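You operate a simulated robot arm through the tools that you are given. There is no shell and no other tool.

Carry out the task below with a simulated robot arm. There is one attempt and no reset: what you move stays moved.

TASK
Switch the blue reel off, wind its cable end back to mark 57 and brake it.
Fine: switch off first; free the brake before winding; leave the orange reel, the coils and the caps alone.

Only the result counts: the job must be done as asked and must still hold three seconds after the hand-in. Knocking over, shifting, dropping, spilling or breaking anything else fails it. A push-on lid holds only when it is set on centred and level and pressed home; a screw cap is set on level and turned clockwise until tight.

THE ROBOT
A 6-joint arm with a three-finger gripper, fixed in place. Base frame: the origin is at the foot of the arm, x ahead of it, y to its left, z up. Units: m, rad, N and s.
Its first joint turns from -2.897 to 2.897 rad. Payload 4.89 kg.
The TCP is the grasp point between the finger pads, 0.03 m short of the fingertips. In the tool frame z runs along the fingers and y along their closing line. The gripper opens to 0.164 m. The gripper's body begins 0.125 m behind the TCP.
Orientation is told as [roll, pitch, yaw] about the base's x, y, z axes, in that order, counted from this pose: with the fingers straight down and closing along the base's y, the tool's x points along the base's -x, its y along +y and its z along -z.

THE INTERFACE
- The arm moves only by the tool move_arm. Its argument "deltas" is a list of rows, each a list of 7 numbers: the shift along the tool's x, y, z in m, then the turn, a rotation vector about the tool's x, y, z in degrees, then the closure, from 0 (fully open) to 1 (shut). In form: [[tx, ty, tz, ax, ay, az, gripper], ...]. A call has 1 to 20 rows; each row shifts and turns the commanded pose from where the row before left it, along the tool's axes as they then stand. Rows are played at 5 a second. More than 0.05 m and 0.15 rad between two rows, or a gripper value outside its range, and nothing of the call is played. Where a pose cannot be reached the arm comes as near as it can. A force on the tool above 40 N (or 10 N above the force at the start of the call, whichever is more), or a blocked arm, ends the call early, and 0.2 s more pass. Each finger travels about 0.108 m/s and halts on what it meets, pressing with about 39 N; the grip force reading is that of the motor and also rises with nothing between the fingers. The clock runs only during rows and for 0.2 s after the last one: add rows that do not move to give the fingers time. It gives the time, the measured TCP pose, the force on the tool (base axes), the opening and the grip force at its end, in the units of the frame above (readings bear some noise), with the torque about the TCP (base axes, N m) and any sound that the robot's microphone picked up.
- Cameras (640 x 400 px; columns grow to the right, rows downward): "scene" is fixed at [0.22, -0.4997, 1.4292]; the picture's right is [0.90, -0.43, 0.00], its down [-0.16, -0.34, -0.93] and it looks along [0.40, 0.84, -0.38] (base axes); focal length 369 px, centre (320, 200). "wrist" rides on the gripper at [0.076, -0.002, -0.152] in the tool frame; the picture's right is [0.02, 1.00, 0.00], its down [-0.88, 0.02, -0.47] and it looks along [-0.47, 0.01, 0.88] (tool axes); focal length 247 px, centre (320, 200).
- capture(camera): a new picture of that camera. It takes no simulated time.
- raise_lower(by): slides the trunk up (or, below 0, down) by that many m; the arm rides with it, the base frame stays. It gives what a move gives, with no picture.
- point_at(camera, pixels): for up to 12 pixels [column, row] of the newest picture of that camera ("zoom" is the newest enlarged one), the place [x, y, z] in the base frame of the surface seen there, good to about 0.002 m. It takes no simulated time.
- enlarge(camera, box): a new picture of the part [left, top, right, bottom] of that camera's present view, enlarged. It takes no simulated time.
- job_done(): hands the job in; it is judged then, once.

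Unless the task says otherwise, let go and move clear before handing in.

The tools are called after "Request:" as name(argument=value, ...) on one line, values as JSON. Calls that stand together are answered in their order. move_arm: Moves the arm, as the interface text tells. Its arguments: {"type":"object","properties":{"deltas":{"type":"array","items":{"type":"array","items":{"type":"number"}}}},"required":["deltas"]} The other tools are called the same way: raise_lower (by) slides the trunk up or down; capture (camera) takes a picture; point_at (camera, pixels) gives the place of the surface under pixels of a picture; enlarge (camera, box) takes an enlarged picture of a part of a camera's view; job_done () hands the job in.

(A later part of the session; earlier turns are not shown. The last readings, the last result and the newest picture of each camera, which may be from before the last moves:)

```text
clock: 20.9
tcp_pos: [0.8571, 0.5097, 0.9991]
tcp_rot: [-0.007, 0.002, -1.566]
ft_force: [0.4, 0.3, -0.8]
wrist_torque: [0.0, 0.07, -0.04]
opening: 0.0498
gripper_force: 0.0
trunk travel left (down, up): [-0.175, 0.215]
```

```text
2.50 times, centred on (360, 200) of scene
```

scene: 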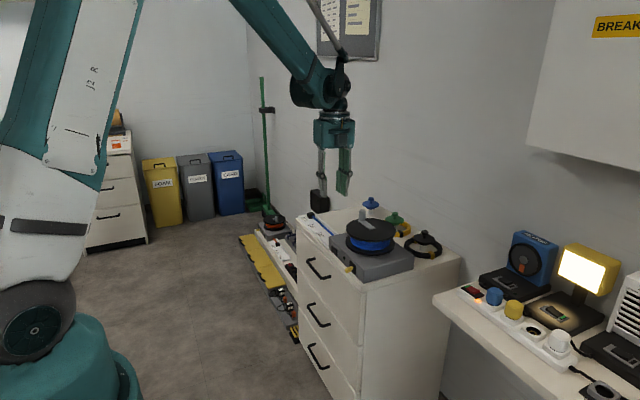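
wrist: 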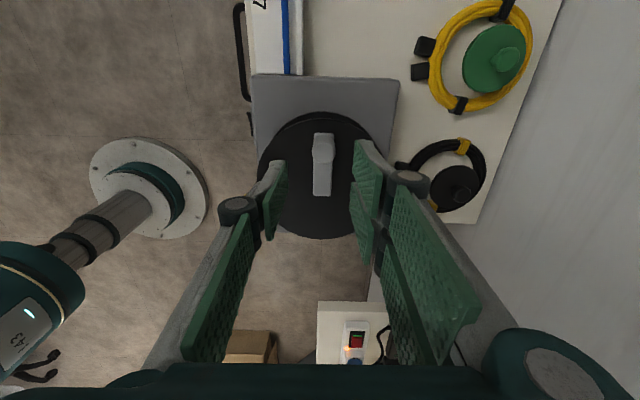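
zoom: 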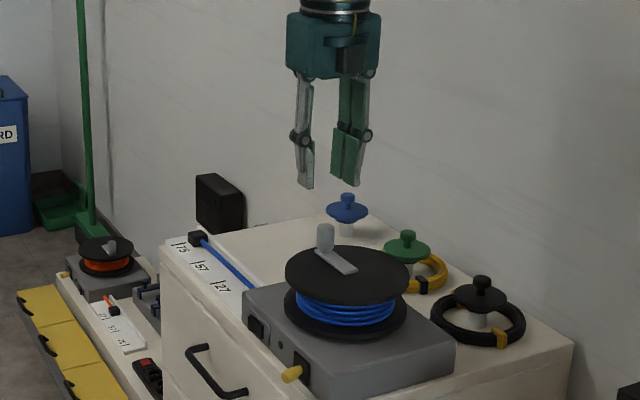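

The pose was reached; the knob appears at wrist (323,148), nearly centred between thumb and finger pair. I'll refine the knob position before descending.

Request:
enlarge(camera="wrist", box=[250, 100, 410, 240])

Request:
point_at(camera="wrist", pixels=[[315, 158], [324, 158], [332, 158], [324, 152], [324, 162], [324, 142], [315, 190], [330, 190], [322, 193], [263, 170], [371, 178], [320, 236]])

```text
2.86 times, centred on (330, 170) of wrist
```

zoom: 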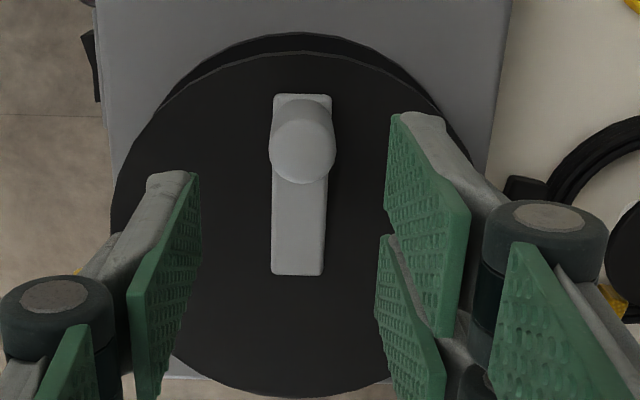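

```text
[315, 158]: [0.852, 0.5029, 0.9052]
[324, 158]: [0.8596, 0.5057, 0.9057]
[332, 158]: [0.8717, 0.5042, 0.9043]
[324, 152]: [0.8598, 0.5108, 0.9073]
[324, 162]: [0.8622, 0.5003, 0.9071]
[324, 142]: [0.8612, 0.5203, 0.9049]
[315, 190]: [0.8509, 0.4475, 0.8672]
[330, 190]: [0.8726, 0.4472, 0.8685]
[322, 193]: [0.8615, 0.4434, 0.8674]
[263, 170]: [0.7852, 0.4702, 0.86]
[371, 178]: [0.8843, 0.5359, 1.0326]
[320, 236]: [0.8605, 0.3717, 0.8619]
```

Knob centre refines to ≈(0.861, 0.509), reel axis ≈(0.859, 0.4515). I'll shift 4 mm in +x and descend to z=0.910 so the fingers straddle the knob without touching.

Request:
move_arm(deltas=[[0, 0.004, 0.02, 0, 0, 0, 0.695], [0, 0, 0.03, 0, 0, 0, 0.695], [0, 0, 0.025, 0, 0, 0, 0.695], [0, 0, 0.014, 0, 0, 0, 0.695], [0, 0, 0, 0, 0, 0, 0.695]])

Request:
capture(camera="wrist")

Request:
enlarge(camera="scene", box=[290, 150, 430, 280])

```text
clock: 22.1
tcp_pos: [0.8601, 0.5093, 0.9111]
tcp_rot: [-0.007, 0.001, -1.567]
ft_force: [-0.1, 0.0, -1.1]
wrist_torque: [0.0, 0.04, -0.01]
opening: 0.0501
gripper_force: 0.1
trunk travel left (down, up): [-0.175, 0.215]
```

```text
taken
```

wrist: 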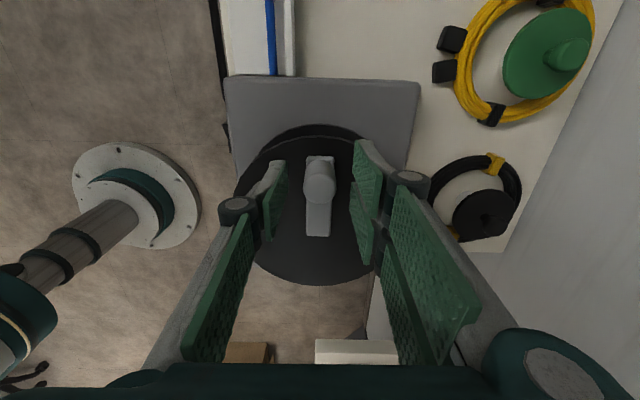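

```text
3.08 times, centred on (360, 215) of scene
```

zoom: 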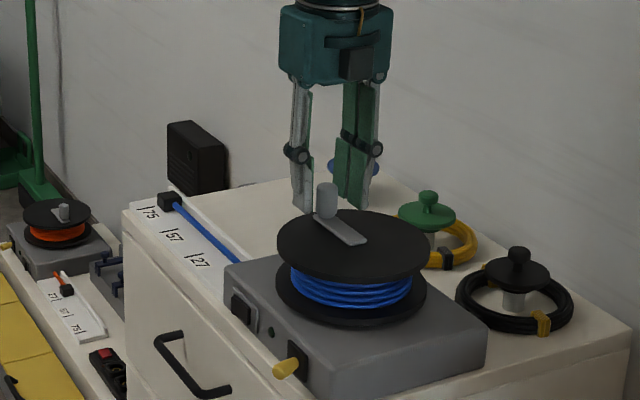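

The knob is straddled with no contact force. I'll enlarge the wrist view to verify its position between the pads before narrowing the grip.

Request:
enlarge(camera="wrist", box=[240, 120, 400, 260])

Request:
point_at(camera="wrist", pixels=[[320, 190], [320, 182], [320, 200], [320, 172], [307, 186], [333, 186], [320, 165], [320, 160], [308, 230], [328, 230]])

```text
2.86 times, centred on (320, 190) of wrist
```

zoom: 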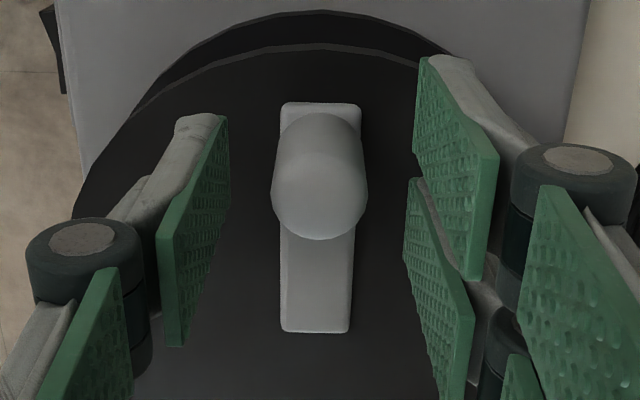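

```text
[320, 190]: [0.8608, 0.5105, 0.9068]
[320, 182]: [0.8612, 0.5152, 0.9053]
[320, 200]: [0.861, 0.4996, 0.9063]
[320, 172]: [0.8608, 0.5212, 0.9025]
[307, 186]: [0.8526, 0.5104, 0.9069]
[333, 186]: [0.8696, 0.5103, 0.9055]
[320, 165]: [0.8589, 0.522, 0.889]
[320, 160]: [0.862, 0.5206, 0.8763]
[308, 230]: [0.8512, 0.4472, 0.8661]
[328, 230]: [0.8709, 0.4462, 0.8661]
```

Knob confirmed at (0.861, 0.510), matching the TCP. I'll narrow the cage to 0.031 m and creep counter-clockwise (toward -x), about 4° along the arc, to reach first contact gently.

Request:
move_arm(deltas=[[0, 0, 0, 0, 0, 0, 0.811], [0, 0, 0, 0, 0, 0, 0.811], [0, -0.002, 0, 0, 0, -2, 0.811], [0, -0.002, 0, 0, 0, -2, 0.811], [0, 0, 0, 0, 0, 0, 0.811]])

Request:
enlarge(camera="wrist", box=[240, 120, 400, 260])

```text
clock: 23.4
tcp_pos: [0.8571, 0.5084, 0.9102]
tcp_rot: [-0.006, 0.003, -1.498]
ft_force: [2.5, -0.5, 0.6]
wrist_torque: [-0.05, -0.04, -0.02]
opening: 0.0317
gripper_force: 1.2
trunk travel left (down, up): [-0.175, 0.215]
```

```text
2.86 times, centred on (320, 190) of wrist
```

zoom: 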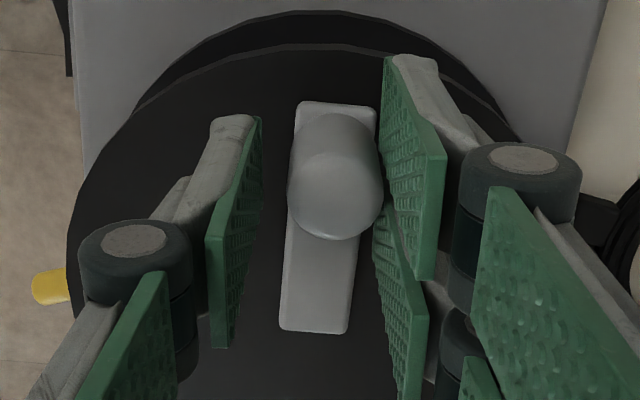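

The pair now touches the knob's +x side with about 2.5 N. I'll advance another 3 mm and look at the force and the cable end.

Request:
move_arm(deltas=[[0, -0.001, 0, 0, 0, -1, 0.811], [0, -0.001, 0, 0, 0, -1, 0.811], [0, -0.001, 0, 0, 0, -1, 0.811], [0, 0, 0, 0, 0, 0, 0.811]])

Request:
enlarge(camera="wrist", box=[240, 120, 400, 260])

Request:
enlarge(camera="scene", box=[295, 195, 375, 245])

```text
clock: 24.4
tcp_pos: [0.8541, 0.5078, 0.9114]
tcp_rot: [-0.008, 0.001, -1.447]
ft_force: [13.4, -7.0, 1.0]
wrist_torque: [-0.2, -0.35, -0.14]
opening: 0.0359
gripper_force: 5.5
trunk travel left (down, up): [-0.175, 0.215]
```

```text
2.86 times, centred on (320, 190) of wrist
```

zoom: 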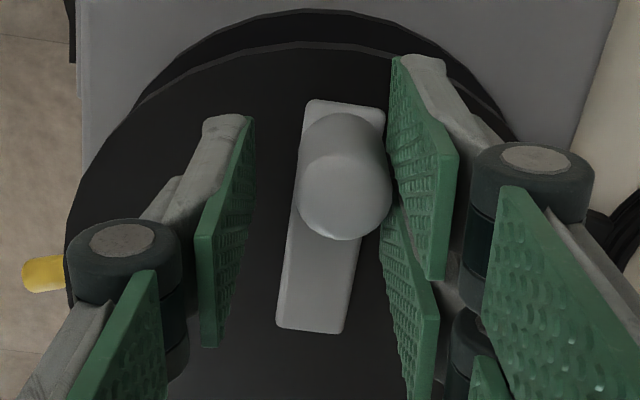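

```text
8.00 times, centred on (335, 220) of scene
```

zoom: 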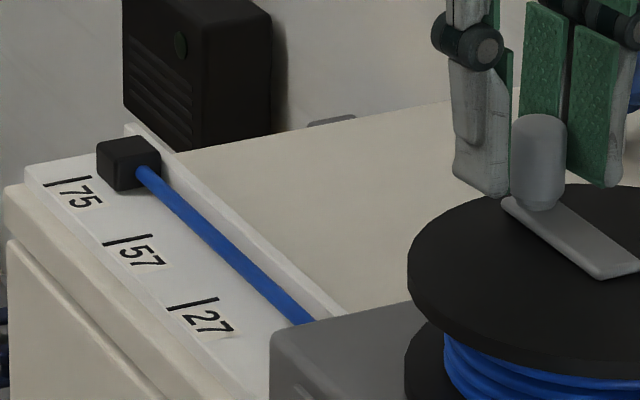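

Force rose to ~15 N and the fingers were pushed open to 0.036. I need to know whether the knob moved, so I'll measure it.

Request:
capture(camera="wrist")

Request:
point_at(camera="wrist", pixels=[[324, 192], [324, 182], [324, 200], [313, 186], [336, 186], [308, 230], [326, 230], [318, 230]])

Request:
point_at(camera="scene", pixels=[[363, 212], [363, 217], [315, 217], [308, 215], [313, 213]])

```text
taken
```

wrist: 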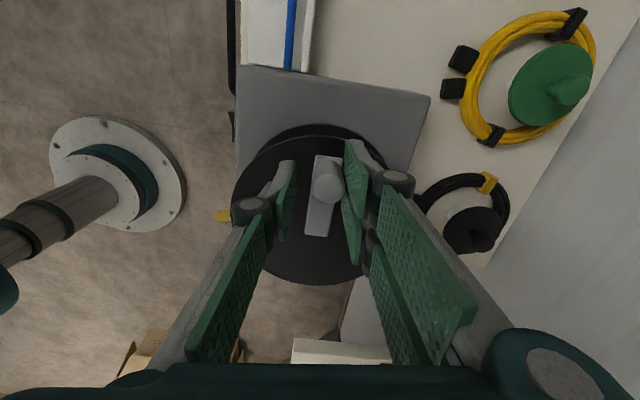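

```text
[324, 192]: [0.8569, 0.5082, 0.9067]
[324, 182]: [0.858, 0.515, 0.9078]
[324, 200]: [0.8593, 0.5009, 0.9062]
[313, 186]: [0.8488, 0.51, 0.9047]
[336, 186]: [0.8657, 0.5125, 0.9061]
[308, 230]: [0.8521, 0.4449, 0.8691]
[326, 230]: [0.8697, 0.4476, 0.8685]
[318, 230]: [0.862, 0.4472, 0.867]
```

```text
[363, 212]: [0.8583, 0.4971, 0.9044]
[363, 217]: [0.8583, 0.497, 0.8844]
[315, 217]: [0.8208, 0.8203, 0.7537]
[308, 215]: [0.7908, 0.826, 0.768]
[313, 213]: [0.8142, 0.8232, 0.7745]
```

The knob is still at x≈0.8605, so at ~15 N it did not turn counter-clockwise. Before drawing conclusions I'll gently test the other direction, returning until the thumb touches the knob's -x side.

Request:
move_arm(deltas=[[0, 0.003, 0, 0, 0, 3, 0.811], [0, 0.003, 0, 0, 0, 3, 0.811], [0, 0.002, 0, 0, 0, 1.5, 0.811], [0, 0.002, 0, 0, 0, 1, 0.811], [0, 0.001, 0, 0, 0, 0, 0.811], [0, 0.001, 0, 0, 0, 0, 0.811], [0, 0, 0, 0, 0, 0, 0.811]])

Request:
enlarge(camera="wrist", box=[240, 120, 400, 260])

```text
clock: 25.9
tcp_pos: [0.8648, 0.5082, 0.9108]
tcp_rot: [-0.007, 0.001, -1.592]
ft_force: [0.0, -0.7, 0.1]
wrist_torque: [0.0, 0.02, -0.03]
opening: 0.0312
gripper_force: 0.7
trunk travel left (down, up): [-0.175, 0.215]
```

```text
2.86 times, centred on (320, 190) of wrist
```

zoom: 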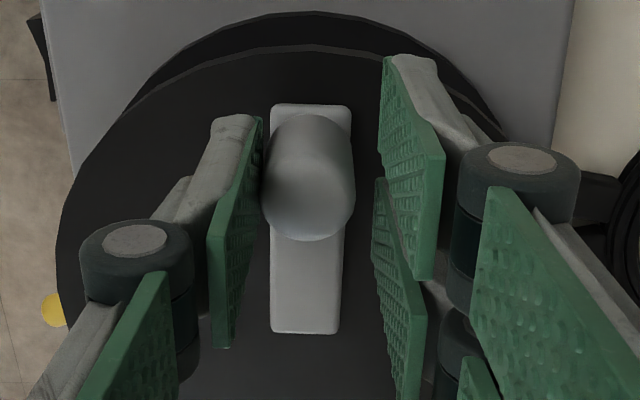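

The thumb is just at the knob's -x side, zero force. I'll push +x by 3 mm gently.

Request:
move_arm(deltas=[[0, 0.001, 0, 0, 0, 0, 0.811], [0, 0.001, 0, 0, 0, 0, 0.811], [0, 0.001, 0, 0, 0, 0, 0.811], [0, 0.001, 0, 0, 0, 0, 0.811], [0, 0, 0, 0, 0, 0, 0.811]])

Request:
enlarge(camera="wrist", box=[240, 120, 400, 260])

Request:
enlarge(camera="scene", box=[295, 195, 375, 245])

```text
clock: 27.1
tcp_pos: [0.8694, 0.5082, 0.9105]
tcp_rot: [-0.005, 0.003, -1.595]
ft_force: [-0.1, 0.0, -0.2]
wrist_torque: [0.0, 0.02, 0.03]
opening: 0.031
gripper_force: 0.1
trunk travel left (down, up): [-0.175, 0.215]
```

```text
2.86 times, centred on (320, 190) of wrist
```

zoom: 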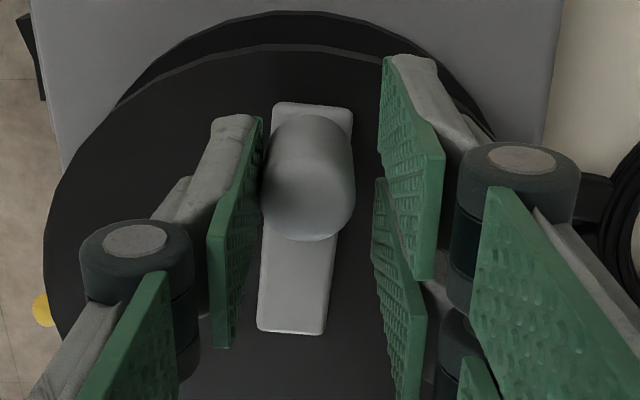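

```text
8.00 times, centred on (335, 220) of scene
```

zoom: 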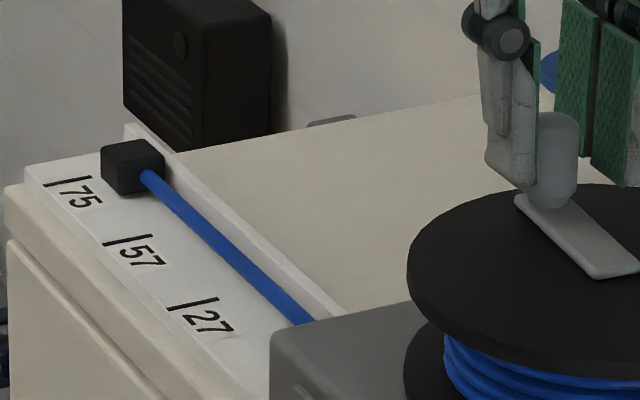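

It turned freely clockwise (zero force) and the block moved toward 57, so the brake is free and clockwise winds in; counter-clockwise was just the end stop. I'll measure the block to get the ratio.

Request:
point_at(camera="zoom", pixels=[[103, 150], [118, 146], [132, 141], [135, 155], [157, 165], [155, 180], [115, 170], [135, 185], [145, 150], [150, 165]])

Request:
capture(camera="wrist")

```text
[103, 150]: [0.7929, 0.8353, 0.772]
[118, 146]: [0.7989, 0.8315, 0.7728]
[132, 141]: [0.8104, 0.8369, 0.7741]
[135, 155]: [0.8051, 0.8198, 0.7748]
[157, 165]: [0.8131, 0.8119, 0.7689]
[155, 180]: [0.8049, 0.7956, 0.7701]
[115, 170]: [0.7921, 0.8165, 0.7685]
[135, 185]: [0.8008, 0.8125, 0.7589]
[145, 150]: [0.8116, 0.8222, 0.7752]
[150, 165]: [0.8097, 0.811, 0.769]
```

```text
taken
```

wrist: 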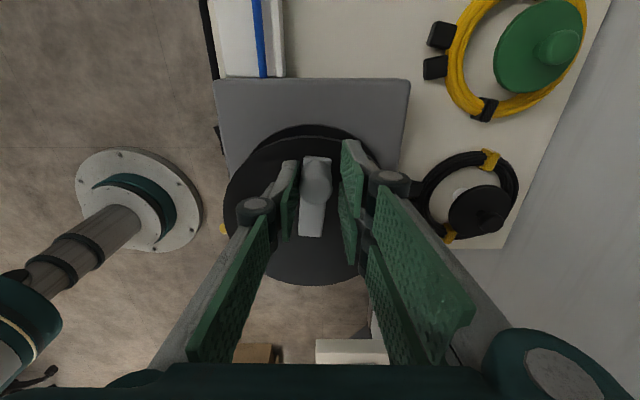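

Block inner face moved from y≈0.8175 to ≈0.811 for about 5 mm of knob travel. I'll wind clockwise ~20° further along the arc and check the reach and forces.

Request:
move_arm(deltas=[[0.001, 0.00408, 0, 0, 0, 7, 0.811], [-0.00014, 0.00408, 0, 0, 0, 4, 0.811], [-0.00014, 0.00408, 0, 0, 0, 4, 0.811], [-0.00014, 0.00408, 0, 0, 0, 4, 0.811], [-0.00014, 0.00408, 0, 0, 0, 4, 0.811], [0, 0, 0, 0, 0, 0, 0.811]])

Request:
capture(camera="wrist")

Request:
enlarge(camera="scene", box=[295, 195, 375, 245])

```text
clock: 28.6
tcp_pos: [0.8888, 0.5053, 0.9102]
tcp_rot: [-0.007, 0.0, -1.995]
ft_force: [0.4, -0.4, 0.0]
wrist_torque: [-0.04, 0.01, 0.03]
opening: 0.031
gripper_force: 0.1
trunk travel left (down, up): [-0.175, 0.215]
```

```text
taken
```

wrist: 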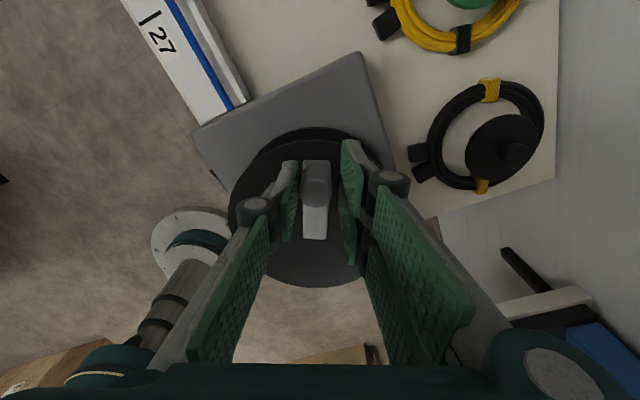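

```text
8.00 times, centred on (335, 220) of scene
```

zoom: 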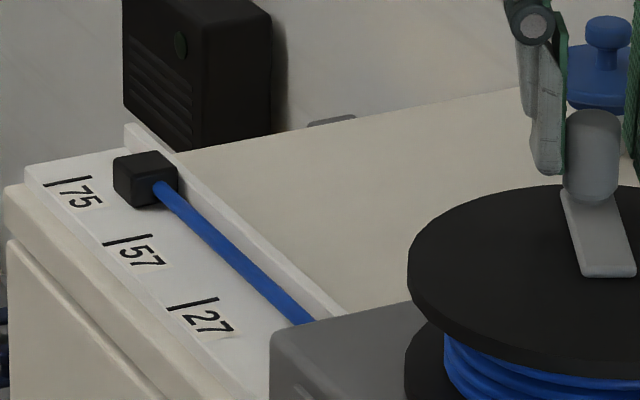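

Winding proceeds smoothly with negligible force, TCP at (0.889,0.505). I'll measure the block's position now.

Request:
point_at(camera="zoom", pixels=[[115, 162], [130, 158], [145, 153], [147, 167], [169, 177], [167, 192], [127, 182], [147, 197], [162, 177], [145, 190]])

```text
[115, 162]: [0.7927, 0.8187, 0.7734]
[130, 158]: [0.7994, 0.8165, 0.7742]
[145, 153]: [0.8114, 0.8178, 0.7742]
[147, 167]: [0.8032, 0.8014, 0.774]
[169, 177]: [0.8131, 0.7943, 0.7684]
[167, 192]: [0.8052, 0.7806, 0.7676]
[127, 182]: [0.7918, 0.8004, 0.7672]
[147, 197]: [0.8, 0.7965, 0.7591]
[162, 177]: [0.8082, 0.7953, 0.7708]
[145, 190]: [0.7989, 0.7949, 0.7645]
```

The inner face is at y≈0.795; ratio ≈0.0516 m/rad, so ≈63° remain. I'll continue 32° more and check again.

Request:
move_arm(deltas=[[-0.00014, 0.00408, 0, 0, 0, 4, 0.811], [-0.00014, 0.00408, 0, 0, 0, 4, 0.811], [-0.00014, 0.00408, 0, 0, 0, 4, 0.811], [-0.00014, 0.00408, 0, 0, 0, 4, 0.811], [-0.00014, 0.00408, 0, 0, 0, 4, 0.811], [-0.00014, 0.00408, 0, 0, 0, 4, 0.811], [-0.00014, 0.00408, 0, 0, 0, 4, 0.811], [-0.00014, 0.00408, 0, 0, 0, 4, 0.811], [0, 0, 0, 0, 0, 0, 0.811]])

Request:
capture(camera="wrist")

Request:
enlarge(camera="scene", box=[295, 195, 375, 245])

```text
clock: 30.6
tcp_pos: [0.9196, 0.4707, 0.9096]
tcp_rot: [-0.011, -0.003, -2.527]
ft_force: [0.3, -0.2, 0.0]
wrist_torque: [-0.02, 0.04, 0.02]
opening: 0.0312
gripper_force: 0.0
out of reach, approached as far as the arm can: row 8
trunk travel left (down, up): [-0.175, 0.215]
```

```text
taken
```

wrist: 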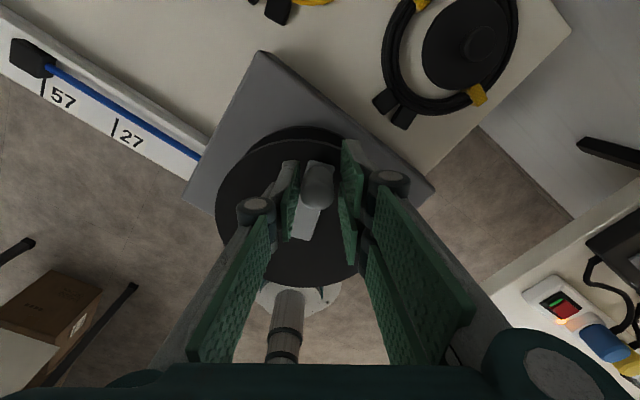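

```text
8.00 times, centred on (335, 220) of scene
```

zoom: 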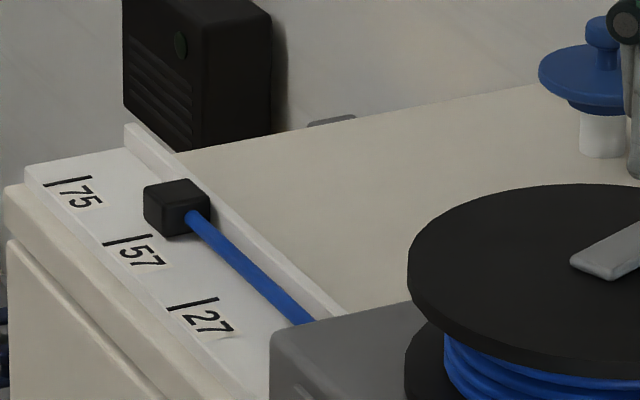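

The cable block is near 57 now; row 8 was reported out of reach and TCP reads (0.9196,0.4707), somewhat off the planned arc. I'll measure the block and knob precisely before continuing.

Request:
point_at(camera="zoom", pixels=[[145, 190], [160, 186], [175, 182], [178, 195], [199, 207], [158, 211], [176, 222], [192, 205], [176, 215], [125, 241], [64, 181], [190, 304]])

Request:
point_at(camera="wrist", pixels=[[319, 195], [319, 185], [319, 175], [306, 188], [331, 188], [300, 232], [45, 88], [115, 128], [25, 48], [50, 66], [15, 60], [35, 75]])

Request:
enlarge(camera="wrist", box=[240, 120, 400, 260])

Request:
capture(camera="scene")

```text
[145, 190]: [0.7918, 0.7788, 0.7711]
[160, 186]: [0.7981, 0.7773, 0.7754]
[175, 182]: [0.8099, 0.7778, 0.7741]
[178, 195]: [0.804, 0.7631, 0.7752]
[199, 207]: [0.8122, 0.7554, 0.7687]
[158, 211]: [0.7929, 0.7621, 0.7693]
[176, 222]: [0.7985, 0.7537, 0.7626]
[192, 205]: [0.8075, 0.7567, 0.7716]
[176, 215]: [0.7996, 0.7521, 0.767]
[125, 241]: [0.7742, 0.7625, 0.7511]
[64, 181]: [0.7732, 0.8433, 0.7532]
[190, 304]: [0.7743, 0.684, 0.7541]
```

```text
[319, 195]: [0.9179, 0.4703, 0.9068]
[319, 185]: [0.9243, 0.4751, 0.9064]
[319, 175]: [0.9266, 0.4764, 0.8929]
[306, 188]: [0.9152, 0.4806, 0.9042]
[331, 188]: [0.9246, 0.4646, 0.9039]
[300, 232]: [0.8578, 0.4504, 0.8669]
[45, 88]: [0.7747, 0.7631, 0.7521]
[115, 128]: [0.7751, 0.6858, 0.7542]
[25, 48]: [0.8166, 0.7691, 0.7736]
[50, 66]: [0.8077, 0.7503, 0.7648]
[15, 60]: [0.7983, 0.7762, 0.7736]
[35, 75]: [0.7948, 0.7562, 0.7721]
```

```text
2.86 times, centred on (320, 190) of wrist
```

zoom: 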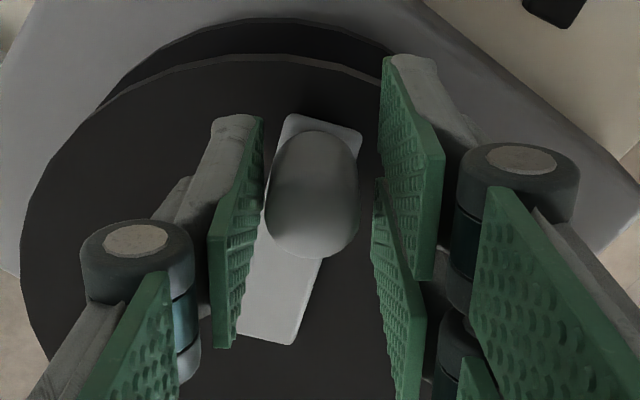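

```text
taken
```

scene: 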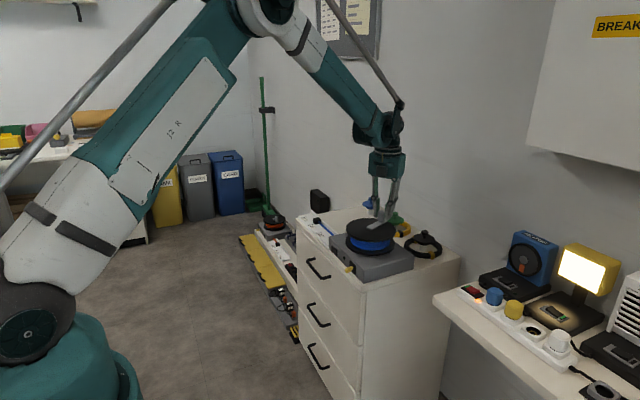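

The block's inner face is at y≈0.7535 (outer edge ≈0.780), so about 15 mm (≈17°) of cable remain. I'll probe with a hold row and a small yaw reversal to see whether the limit was the wrist turn.

Request:
move_arm(deltas=[[0, 0, 0, 0, 0, -2, 0.811], [0, 0, 0, 0, 0, -2, 0.811]])

Request:
enlarge(camera="scene", box=[295, 195, 375, 245])

Request:
capture(camera="wrist")

```text
clock: 31.1
tcp_pos: [0.921, 0.4705, 0.9097]
tcp_rot: [-0.006, -0.005, -2.483]
ft_force: [1.3, -1.1, 0.3]
wrist_torque: [0.0, -0.04, 0.0]
opening: 0.0311
gripper_force: 0.1
trunk travel left (down, up): [-0.175, 0.215]
```

```text
8.00 times, centred on (335, 220) of scene
```

zoom: 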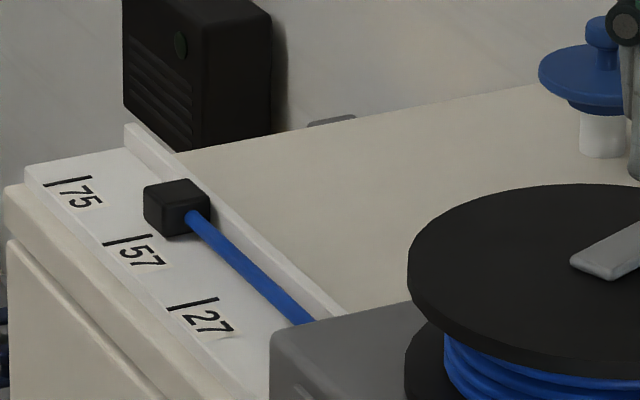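

```text
taken
```

wrist: 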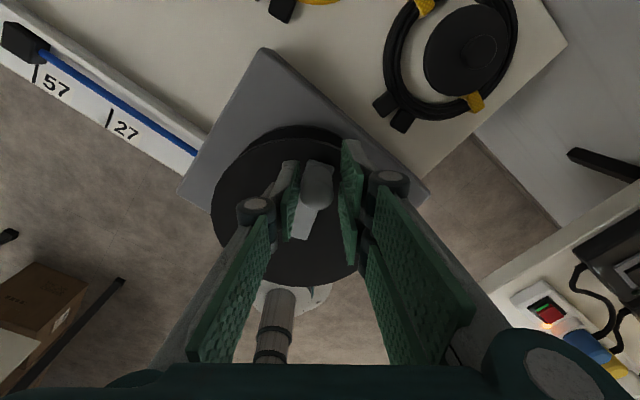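

Reversing the yaw cleared the reach limit, and the cage still holds the knob lightly. I'll continue pushing at fixed yaw mainly in -y, doing about 75% of the remaining travel, then measure.

Request:
move_arm(deltas=[[-0.0023, 0.0028, 0, 0, 0, 0, 0.811], [-0.0023, 0.0028, 0, 0, 0, 0, 0.811], [-0.0023, 0.0028, 0, 0, 0, 0, 0.811], [-0.0023, 0.0028, 0, 0, 0, 0, 0.811], [0, 0, 0, 0, 0, 0, 0.811]])

Request:
enlarge(camera="scene", box=[295, 195, 375, 245])

Request:
capture(camera="wrist")

```text
clock: 32.4
tcp_pos: [0.9201, 0.4576, 0.9105]
tcp_rot: [-0.005, -0.007, -2.484]
ft_force: [-0.7, 0.0, 0.0]
wrist_torque: [-0.02, 0.02, -0.01]
opening: 0.031
gripper_force: 0.0
trunk travel left (down, up): [-0.175, 0.215]
```

```text
8.00 times, centred on (335, 220) of scene
```

zoom: 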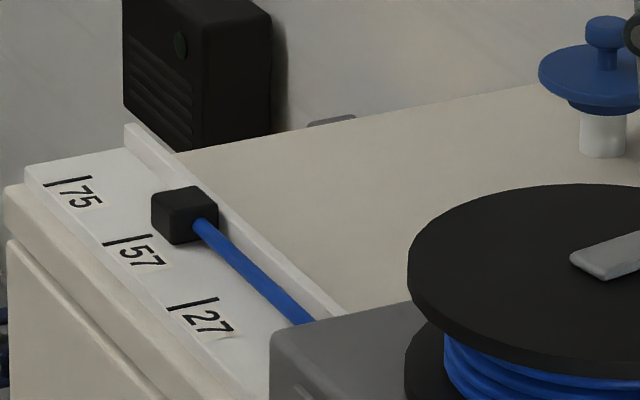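

```text
taken
```

wrist: 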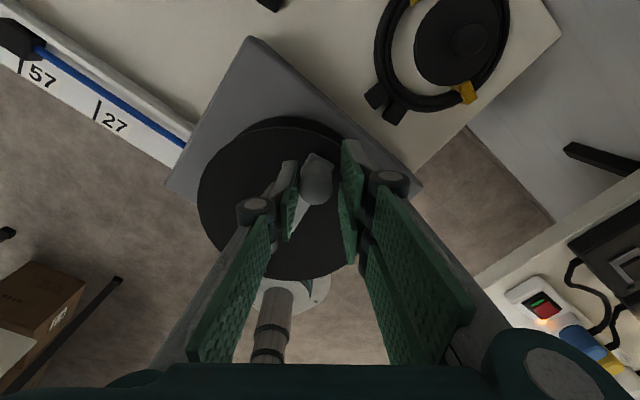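

The block shifted about 8 zoom px (≈10 mm) closer to 57. I'll measure its faces against the 57 bar.

Request:
point_at(camera="zoom", pixels=[[153, 198], [168, 194], [183, 189], [186, 203], [207, 215], [166, 219], [184, 230], [200, 213], [184, 222], [118, 242], [130, 239], [190, 240]])

Request:
point_at(camera="wrist", pixels=[[22, 68], [20, 64], [97, 112], [30, 55], [20, 55], [10, 50], [2, 45], [38, 42], [25, 25], [15, 20]])

Request:
enlarge(camera="wrist", box=[0, 0, 120, 100])

```text
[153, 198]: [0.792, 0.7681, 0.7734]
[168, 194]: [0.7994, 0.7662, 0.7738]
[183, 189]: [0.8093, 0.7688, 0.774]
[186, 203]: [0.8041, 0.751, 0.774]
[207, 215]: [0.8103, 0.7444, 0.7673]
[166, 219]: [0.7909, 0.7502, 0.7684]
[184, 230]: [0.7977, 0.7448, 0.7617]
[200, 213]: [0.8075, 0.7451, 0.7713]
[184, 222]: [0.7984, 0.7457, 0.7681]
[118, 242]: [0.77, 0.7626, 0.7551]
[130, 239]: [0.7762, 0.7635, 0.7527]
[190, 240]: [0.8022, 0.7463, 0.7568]
```

```text
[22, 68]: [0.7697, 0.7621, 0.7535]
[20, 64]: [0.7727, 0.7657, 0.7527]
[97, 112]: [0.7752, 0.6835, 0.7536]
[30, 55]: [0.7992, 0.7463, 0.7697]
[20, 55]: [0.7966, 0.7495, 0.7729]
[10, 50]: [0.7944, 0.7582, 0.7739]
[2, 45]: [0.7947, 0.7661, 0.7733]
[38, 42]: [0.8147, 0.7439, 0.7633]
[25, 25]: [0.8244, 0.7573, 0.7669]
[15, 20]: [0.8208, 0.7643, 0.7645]
```

```text
4.00 times, centred on (60, 50) of wrist
```

zoom: 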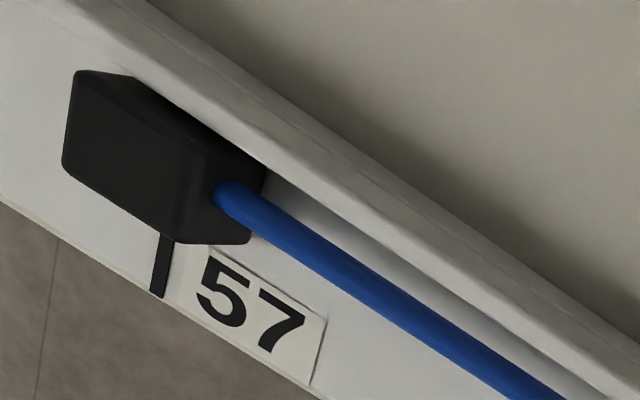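

Inner face ≈0.745, i.e. the outer edge is ≈0.771–0.773 against the 57 bar at ≈0.765. I'll sample the block's outer edge and the bar more precisely in this wrist zoom.

Request:
point_at(camera="zoom", pixels=[[66, 155], [70, 120], [76, 85], [90, 160], [170, 232], [185, 180], [200, 235], [245, 238], [258, 185], [160, 265], [155, 290], [163, 250]])

```text
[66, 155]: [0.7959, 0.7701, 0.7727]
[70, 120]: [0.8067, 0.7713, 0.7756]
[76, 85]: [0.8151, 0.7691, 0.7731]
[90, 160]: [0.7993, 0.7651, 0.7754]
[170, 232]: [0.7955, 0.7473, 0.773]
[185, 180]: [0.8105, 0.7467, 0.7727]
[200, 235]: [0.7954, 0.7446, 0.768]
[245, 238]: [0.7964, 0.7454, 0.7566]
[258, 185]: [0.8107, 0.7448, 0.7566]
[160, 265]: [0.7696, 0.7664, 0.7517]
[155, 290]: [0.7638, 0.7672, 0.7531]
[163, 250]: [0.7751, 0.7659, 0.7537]
```

Outer edge is ≈0.771 and the 57 bar ≈0.766 in this view, so ≈5 mm remain. I'll push another ≈5 mm of knob arc in small steps.

Request:
move_arm(deltas=[[-0.0008, 0.00145, 0, 0, 0, 0, 0.811], [-0.0008, 0.00145, 0, 0, 0, 0, 0.811], [-0.0008, 0.00145, 0, 0, 0, 0, 0.811], [0, 0, 0, 0, 0, 0, 0.811]])

Request:
capture(camera="wrist")

Request:
enlarge(camera="wrist", box=[0, 0, 120, 100])

```text
clock: 33.4
tcp_pos: [0.9202, 0.4527, 0.9106]
tcp_rot: [-0.003, -0.006, -2.484]
ft_force: [-0.3, 0.7, -0.3]
wrist_torque: [-0.01, 0.02, -0.01]
opening: 0.0309
gripper_force: 0.1
trunk travel left (down, up): [-0.175, 0.215]
```

```text
taken
```

wrist: 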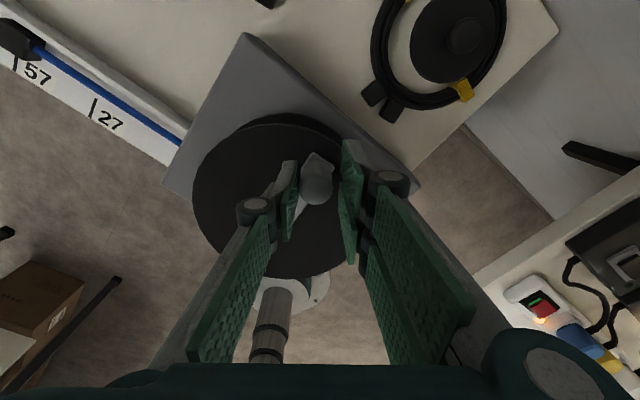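

```text
4.00 times, centred on (60, 50) of wrist
```

zoom: 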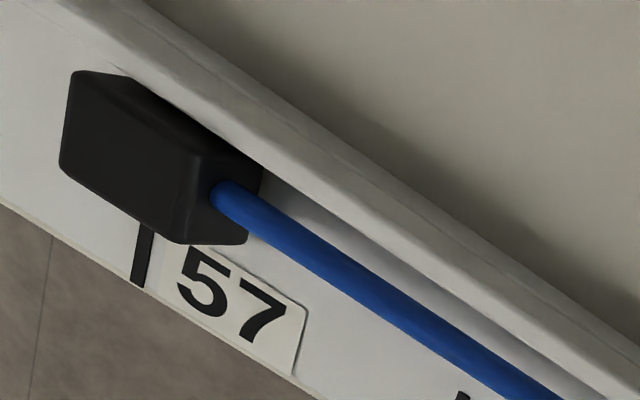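

Request:
point_at(camera="zoom", pixels=[[62, 155], [67, 120], [72, 85], [85, 165], [170, 235], [185, 185], [200, 237], [240, 238], [255, 185], [138, 270], [145, 240], [140, 255]])

Request:
enlarge(camera="scene", box=[295, 195, 375, 245])

```text
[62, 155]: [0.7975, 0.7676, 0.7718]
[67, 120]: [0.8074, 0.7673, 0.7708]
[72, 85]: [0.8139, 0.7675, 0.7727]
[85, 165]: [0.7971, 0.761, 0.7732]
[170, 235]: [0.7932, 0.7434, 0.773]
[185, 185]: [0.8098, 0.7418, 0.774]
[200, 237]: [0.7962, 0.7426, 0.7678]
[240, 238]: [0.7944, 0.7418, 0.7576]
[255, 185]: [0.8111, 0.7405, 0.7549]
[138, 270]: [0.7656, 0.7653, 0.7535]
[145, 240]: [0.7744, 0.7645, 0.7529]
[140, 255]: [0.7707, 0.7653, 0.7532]
```

```text
8.00 times, centred on (335, 220) of scene
```

zoom: 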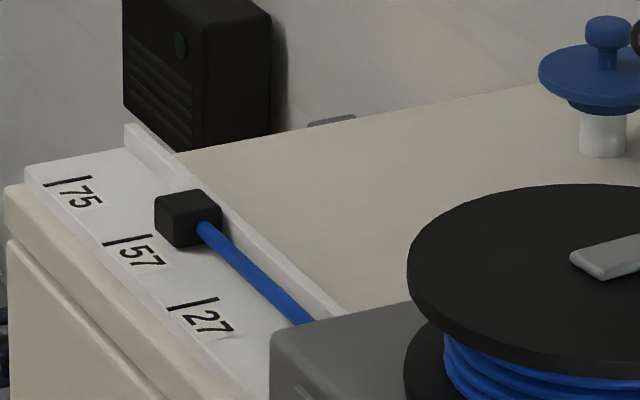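

Outer edge ≈0.768, bar ≈0.765: about 3–4 mm remain. I'll push 4 mm more of knob arc.

Request:
move_arm(deltas=[[-0.00077, 0.0011, 0, 0, 0, 0, 0.811], [-0.00077, 0.0011, 0, 0, 0, 0, 0.811], [-0.00077, 0.0011, 0, 0, 0, 0, 0.811], [0, 0, 0, 0, 0, 0, 0.811]])

Request:
capture(camera="wrist")

Request:
enlarge(camera="wrist", box=[0, 0, 120, 100])

```text
clock: 34.4
tcp_pos: [0.9215, 0.4495, 0.9095]
tcp_rot: [-0.007, -0.005, -2.483]
ft_force: [-0.1, 0.7, 0.3]
wrist_torque: [0.02, -0.03, 0.04]
opening: 0.0312
gripper_force: 0.5
trunk travel left (down, up): [-0.175, 0.215]
```

```text
taken
```

wrist: 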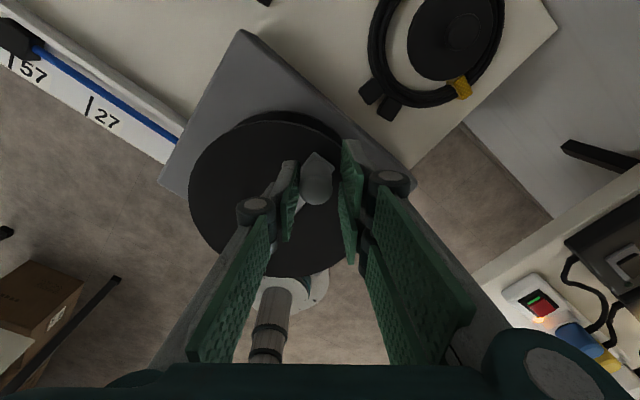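

```text
4.00 times, centred on (60, 50) of wrist
```

zoom: 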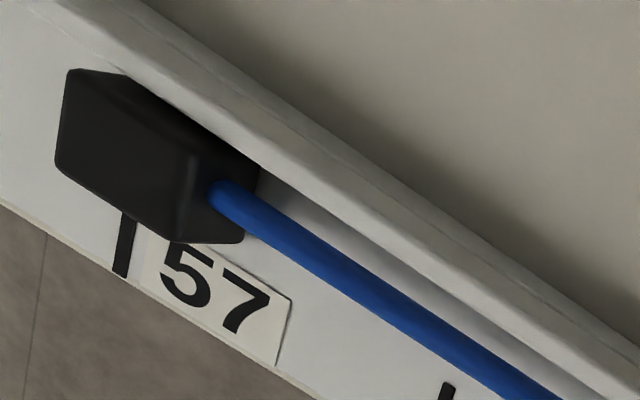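

Request:
point_at(camera="zoom", pixels=[[58, 155], [63, 120], [68, 85], [81, 165], [166, 235], [181, 185], [196, 237], [236, 238], [251, 185], [120, 270], [128, 225], [123, 255]])

Request:
enlarge(camera="scene", box=[295, 195, 375, 245])

```text
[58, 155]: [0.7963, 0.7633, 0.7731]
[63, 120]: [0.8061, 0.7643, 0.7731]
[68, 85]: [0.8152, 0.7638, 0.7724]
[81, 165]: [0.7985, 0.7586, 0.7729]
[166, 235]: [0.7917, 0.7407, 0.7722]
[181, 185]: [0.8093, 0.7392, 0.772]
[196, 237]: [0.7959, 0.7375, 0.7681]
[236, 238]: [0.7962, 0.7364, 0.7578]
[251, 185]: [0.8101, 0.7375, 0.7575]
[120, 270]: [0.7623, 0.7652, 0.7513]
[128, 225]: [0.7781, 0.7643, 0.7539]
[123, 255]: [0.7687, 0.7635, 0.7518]
```

```text
8.00 times, centred on (335, 220) of scene
```

zoom: 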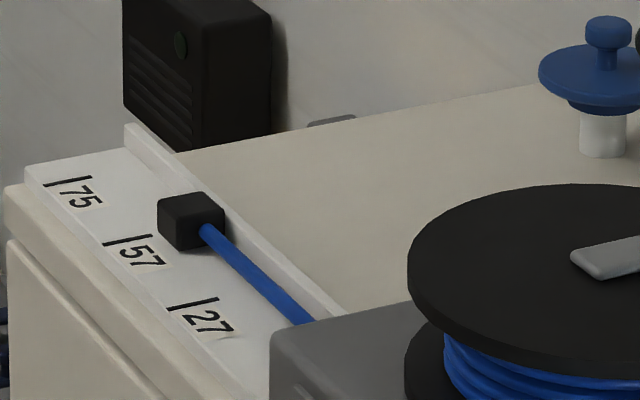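

The outer edge is now at y≈0.764 against the 57 bar at ≈0.7645, on the mark. I'll back the thumb off the knob slightly and lift straight up.

Request:
move_arm(deltas=[[0, -0.003, 0, 0, 0, 0, 0.811], [0, 0, 0, 0, 0, 0, 0.811], [0, 0, -0.015, 0, 0, 0, 0.811], [0, 0, -0.025, 0, 0, 0, 0.811], [0, 0, -0.03, 0, 0, 0, 0.811], [0, 0, -0.03, 0, 0, 0, 0.811], [0, 0, 0, 0, 0, 0, 0.811]])

Request:
enlarge(camera="scene", box=[290, 170, 410, 270])

Request:
capture(camera="wrist")

```text
clock: 36.0
tcp_pos: [0.9196, 0.4498, 1.0104]
tcp_rot: [-0.007, -0.006, -2.483]
ft_force: [-0.4, -0.5, 0.6]
wrist_torque: [0.05, -0.01, 0.02]
opening: 0.0313
gripper_force: 0.0
trunk travel left (down, up): [-0.175, 0.215]
```

```text
4.00 times, centred on (350, 220) of scene
```

zoom: 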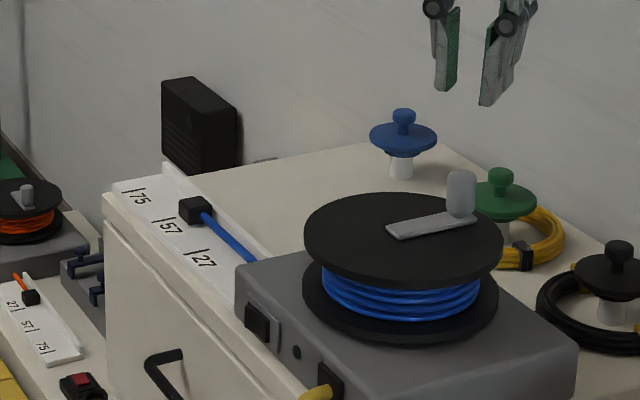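

```text
taken
```

wrist: 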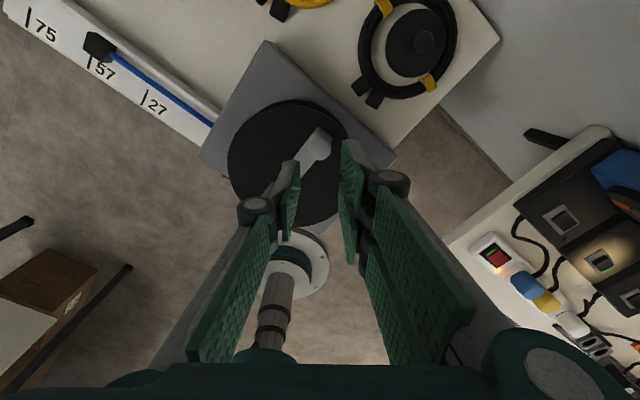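

The hand is clear and the block now sits at wrist (98,45). I'll re-measure it after release from this higher view.

Request:
enlarge(camera="wrist", box=[10, 0, 190, 120])

```text
3.33 times, centred on (100, 60) of wrist
```

zoom: 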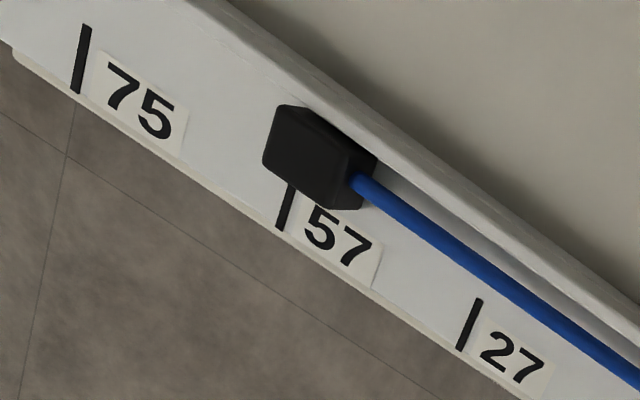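

I'll take points on the block's outer edge, inner face, and the three bars from this zoom.

Request:
point_at(camera="zoom", pixels=[[266, 155], [272, 130], [279, 110], [290, 165], [335, 200], [345, 170], [355, 205], [370, 170], [285, 210], [290, 190], [82, 60], [470, 325]])

```text
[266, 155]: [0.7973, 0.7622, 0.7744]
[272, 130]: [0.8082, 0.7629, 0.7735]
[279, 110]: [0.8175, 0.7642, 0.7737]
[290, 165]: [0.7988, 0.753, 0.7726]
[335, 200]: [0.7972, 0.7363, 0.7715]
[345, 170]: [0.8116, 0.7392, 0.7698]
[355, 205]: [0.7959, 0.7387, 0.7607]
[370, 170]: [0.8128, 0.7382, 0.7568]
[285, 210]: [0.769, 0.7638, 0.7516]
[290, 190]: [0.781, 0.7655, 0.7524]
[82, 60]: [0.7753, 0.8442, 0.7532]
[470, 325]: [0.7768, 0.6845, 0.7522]
```

Outer edge ≈0.7635 vs bar ≈0.7645: within about 1 mm. Now I'll move back to in front of the cabinet on the lever's -y side and start unwinding the yaw.

Request:
move_arm(deltas=[[-0.0381, -0.0114, 0, 0, 0, 0, 0.9], [-0.0381, -0.0114, 0, 0, 0, 0, 1], [-0.0381, -0.0114, 0, 0, 0, 0, 1], [-0.0381, -0.0114, 0, 0, 0, 0, 1], [-0.0381, -0.0114, 0, 0, 0, 0, 1], [-0.0381, -0.0114, 0, 0, 0, 0, 1], [-0.0381, -0.0114, 0, 0, 0, 0, 1], [0, 0, 0, 0, 0, 0, 1]])

Request:
move_arm(deltas=[[0, 0, 0, 0, 0, -8.37, 1], [0, 0, 0, 0, 0, -8.37, 1], [0, 0, 0, 0, 0, -8.37, 1], [0, 0, 0, 0, 0, -8.37, 1], [0, 0, 0, 0, 0, -8.37, 1], [0, 0, 0, 0, 0, -8.37, 1], [0, 0, 0, 0, 0, -8.37, 1], [0, 0, 0, 0, 0, -8.37, 1], [0, 0, 0, 0, 0, -8.37, 1], [0, 0, 0, 0, 0, -8.37, 1], [0, 0, 0, 0, 0, -8.37, 1], [0, 0, 0, 0, 0, -8.37, 1], [0, 0, 0, 0, 0, -8.37, 1], [0, 0, 0, 0, 0, -8.37, 1], [0, 0, 0, 0, 0, -8.37, 1], [0, 0, 0, 0, 0, -8.37, 1], [0, 0, 0, 0, 0, -8.37, 1], [0, 0, 0, 0, 0, 0, 1]])

Request:
capture(camera="wrist")

Request:
capture(camera="scene")

```text
clock: 37.8
tcp_pos: [0.6588, 0.3504, 1.0128]
tcp_rot: [-0.006, -0.005, -2.484]
ft_force: [-0.4, 1.3, 0.9]
wrist_torque: [0.04, -0.06, 0.02]
opening: 0.0
gripper_force: 39.0
trunk travel left (down, up): [-0.175, 0.215]
```

```text
clock: 41.5
tcp_pos: [0.6606, 0.3507, 1.0115]
tcp_rot: [0.002, 0.007, 0.002]
ft_force: [-1.1, 0.1, 0.5]
wrist_torque: [-0.02, -0.03, 0.02]
opening: 0.0
gripper_force: 38.4
trunk travel left (down, up): [-0.175, 0.215]
```

```text
taken
```

wrist: 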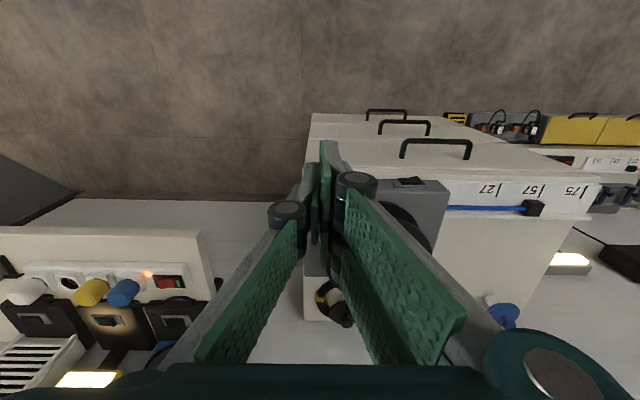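

```text
taken
```

scene: 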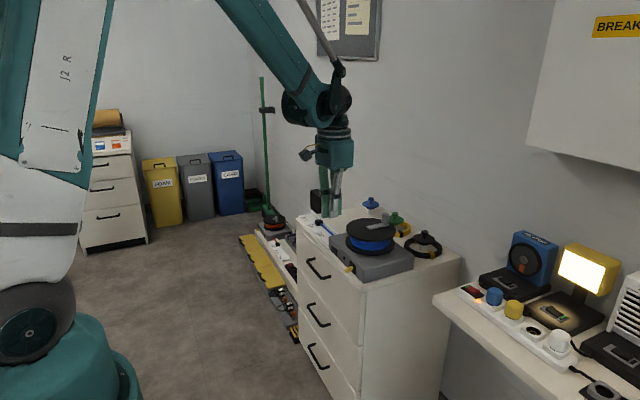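

At (0.661, 0.351, 1.01), yaw 0, closed. I'll descend in front of the cabinet to z≈0.79, then advance to x≈0.72 on the lever's -y side.

Request:
move_arm(deltas=[[0, 0, 0.045, 0, 0, 0, 1], [0, 0, 0.045, 0, 0, 0, 1], [0, 0, 0.045, 0, 0, 0, 1], [0, 0, 0.045, 0, 0, 0, 1], [0, 0, 0.0415, 0, 0, 0, 1], [0, 0, 0, 0, 0, 0, 1], [-0.02, 0, 0, 0, 0, 0, 1], [-0.02, 0, 0, 0, 0, 0, 1], [-0.02, 0, 0, 0, 0, 0, 1], [0, 0, 0, 0, 0, 0, 1]])

Request:
capture(camera="wrist")

Request:
enlarge(camera="scene", box=[310, 210, 400, 280])

```text
clock: 43.8
tcp_pos: [0.7198, 0.3501, 0.7892]
tcp_rot: [0.001, 0.007, -0.001]
ft_force: [-0.3, -0.2, -0.2]
wrist_torque: [-0.04, 0.0, -0.03]
opening: 0.0
gripper_force: 38.9
trunk travel left (down, up): [-0.175, 0.215]
```

```text
taken
```

wrist: 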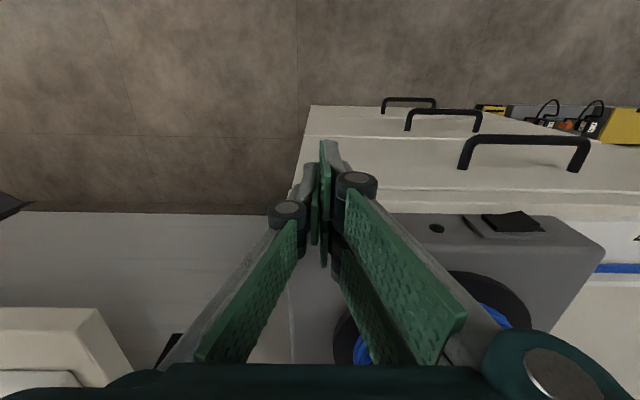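

```text
5.71 times, centred on (355, 245) of scene
```

zoom: 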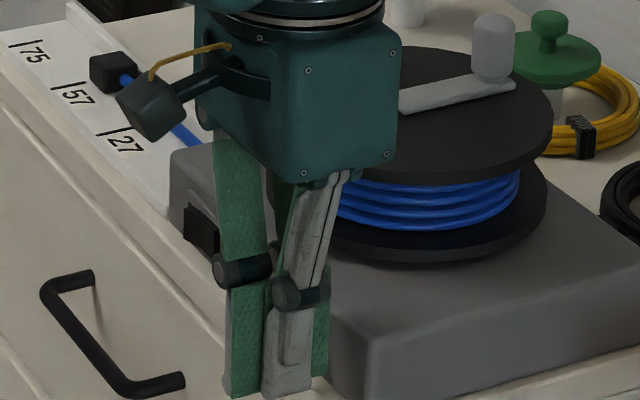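

The closed pair is on the lever's -y side. I'll push in +y in small steps to throw the lever back to the braked side, expecting the end stop near TCP y≈0.385.

Request:
move_arm(deltas=[[0, 0.008, 0, 0, 0, 0, 1], [0, 0.006, 0, 0, 0, 0, 1], [0, 0.003, 0, 0, 0, 0, 1], [0, 0.003, 0, 0, 0, 0, 1], [0, 0.003, 0, 0, 0, 0, 1], [0, 0.003, 0, 0, 0, 0, 1], [0, 0.003, 0, 0, 0, 0, 1], [0, 0.003, 0, 0, 0, 0, 1], [0, 0.002, 0, 0, 0, 0, 1]])

Request:
enlarge(camera="scene", box=[310, 210, 400, 280])

Request:
capture(camera="wrist")

```text
clock: 45.4
tcp_pos: [0.7187, 0.3764, 0.7899]
tcp_rot: [-0.004, 0.01, -0.005]
ft_force: [-2.4, -9.8, 0.7]
wrist_torque: [-0.16, 0.04, -0.27]
opening: 0.0
gripper_force: 39.0
trunk travel left (down, up): [-0.175, 0.215]
stopped in row 8: the force on the tool passed its limit at 46 N (the readings are from after the stop); the commanded pose is now the measured one
```

```text
5.71 times, centred on (355, 245) of scene
```

zoom: 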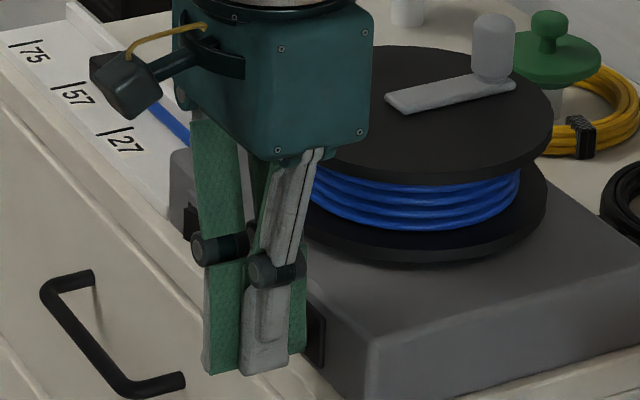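

```text
taken
```

wrist: 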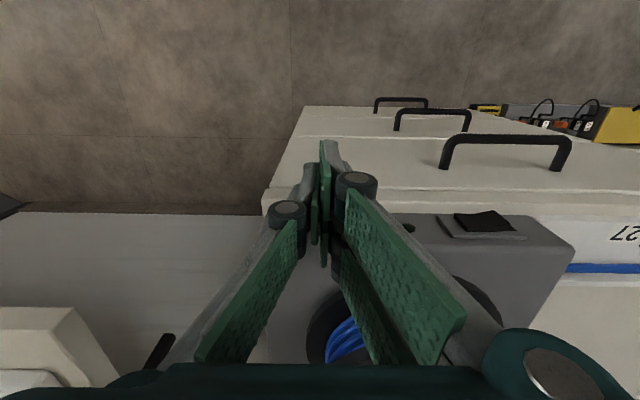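

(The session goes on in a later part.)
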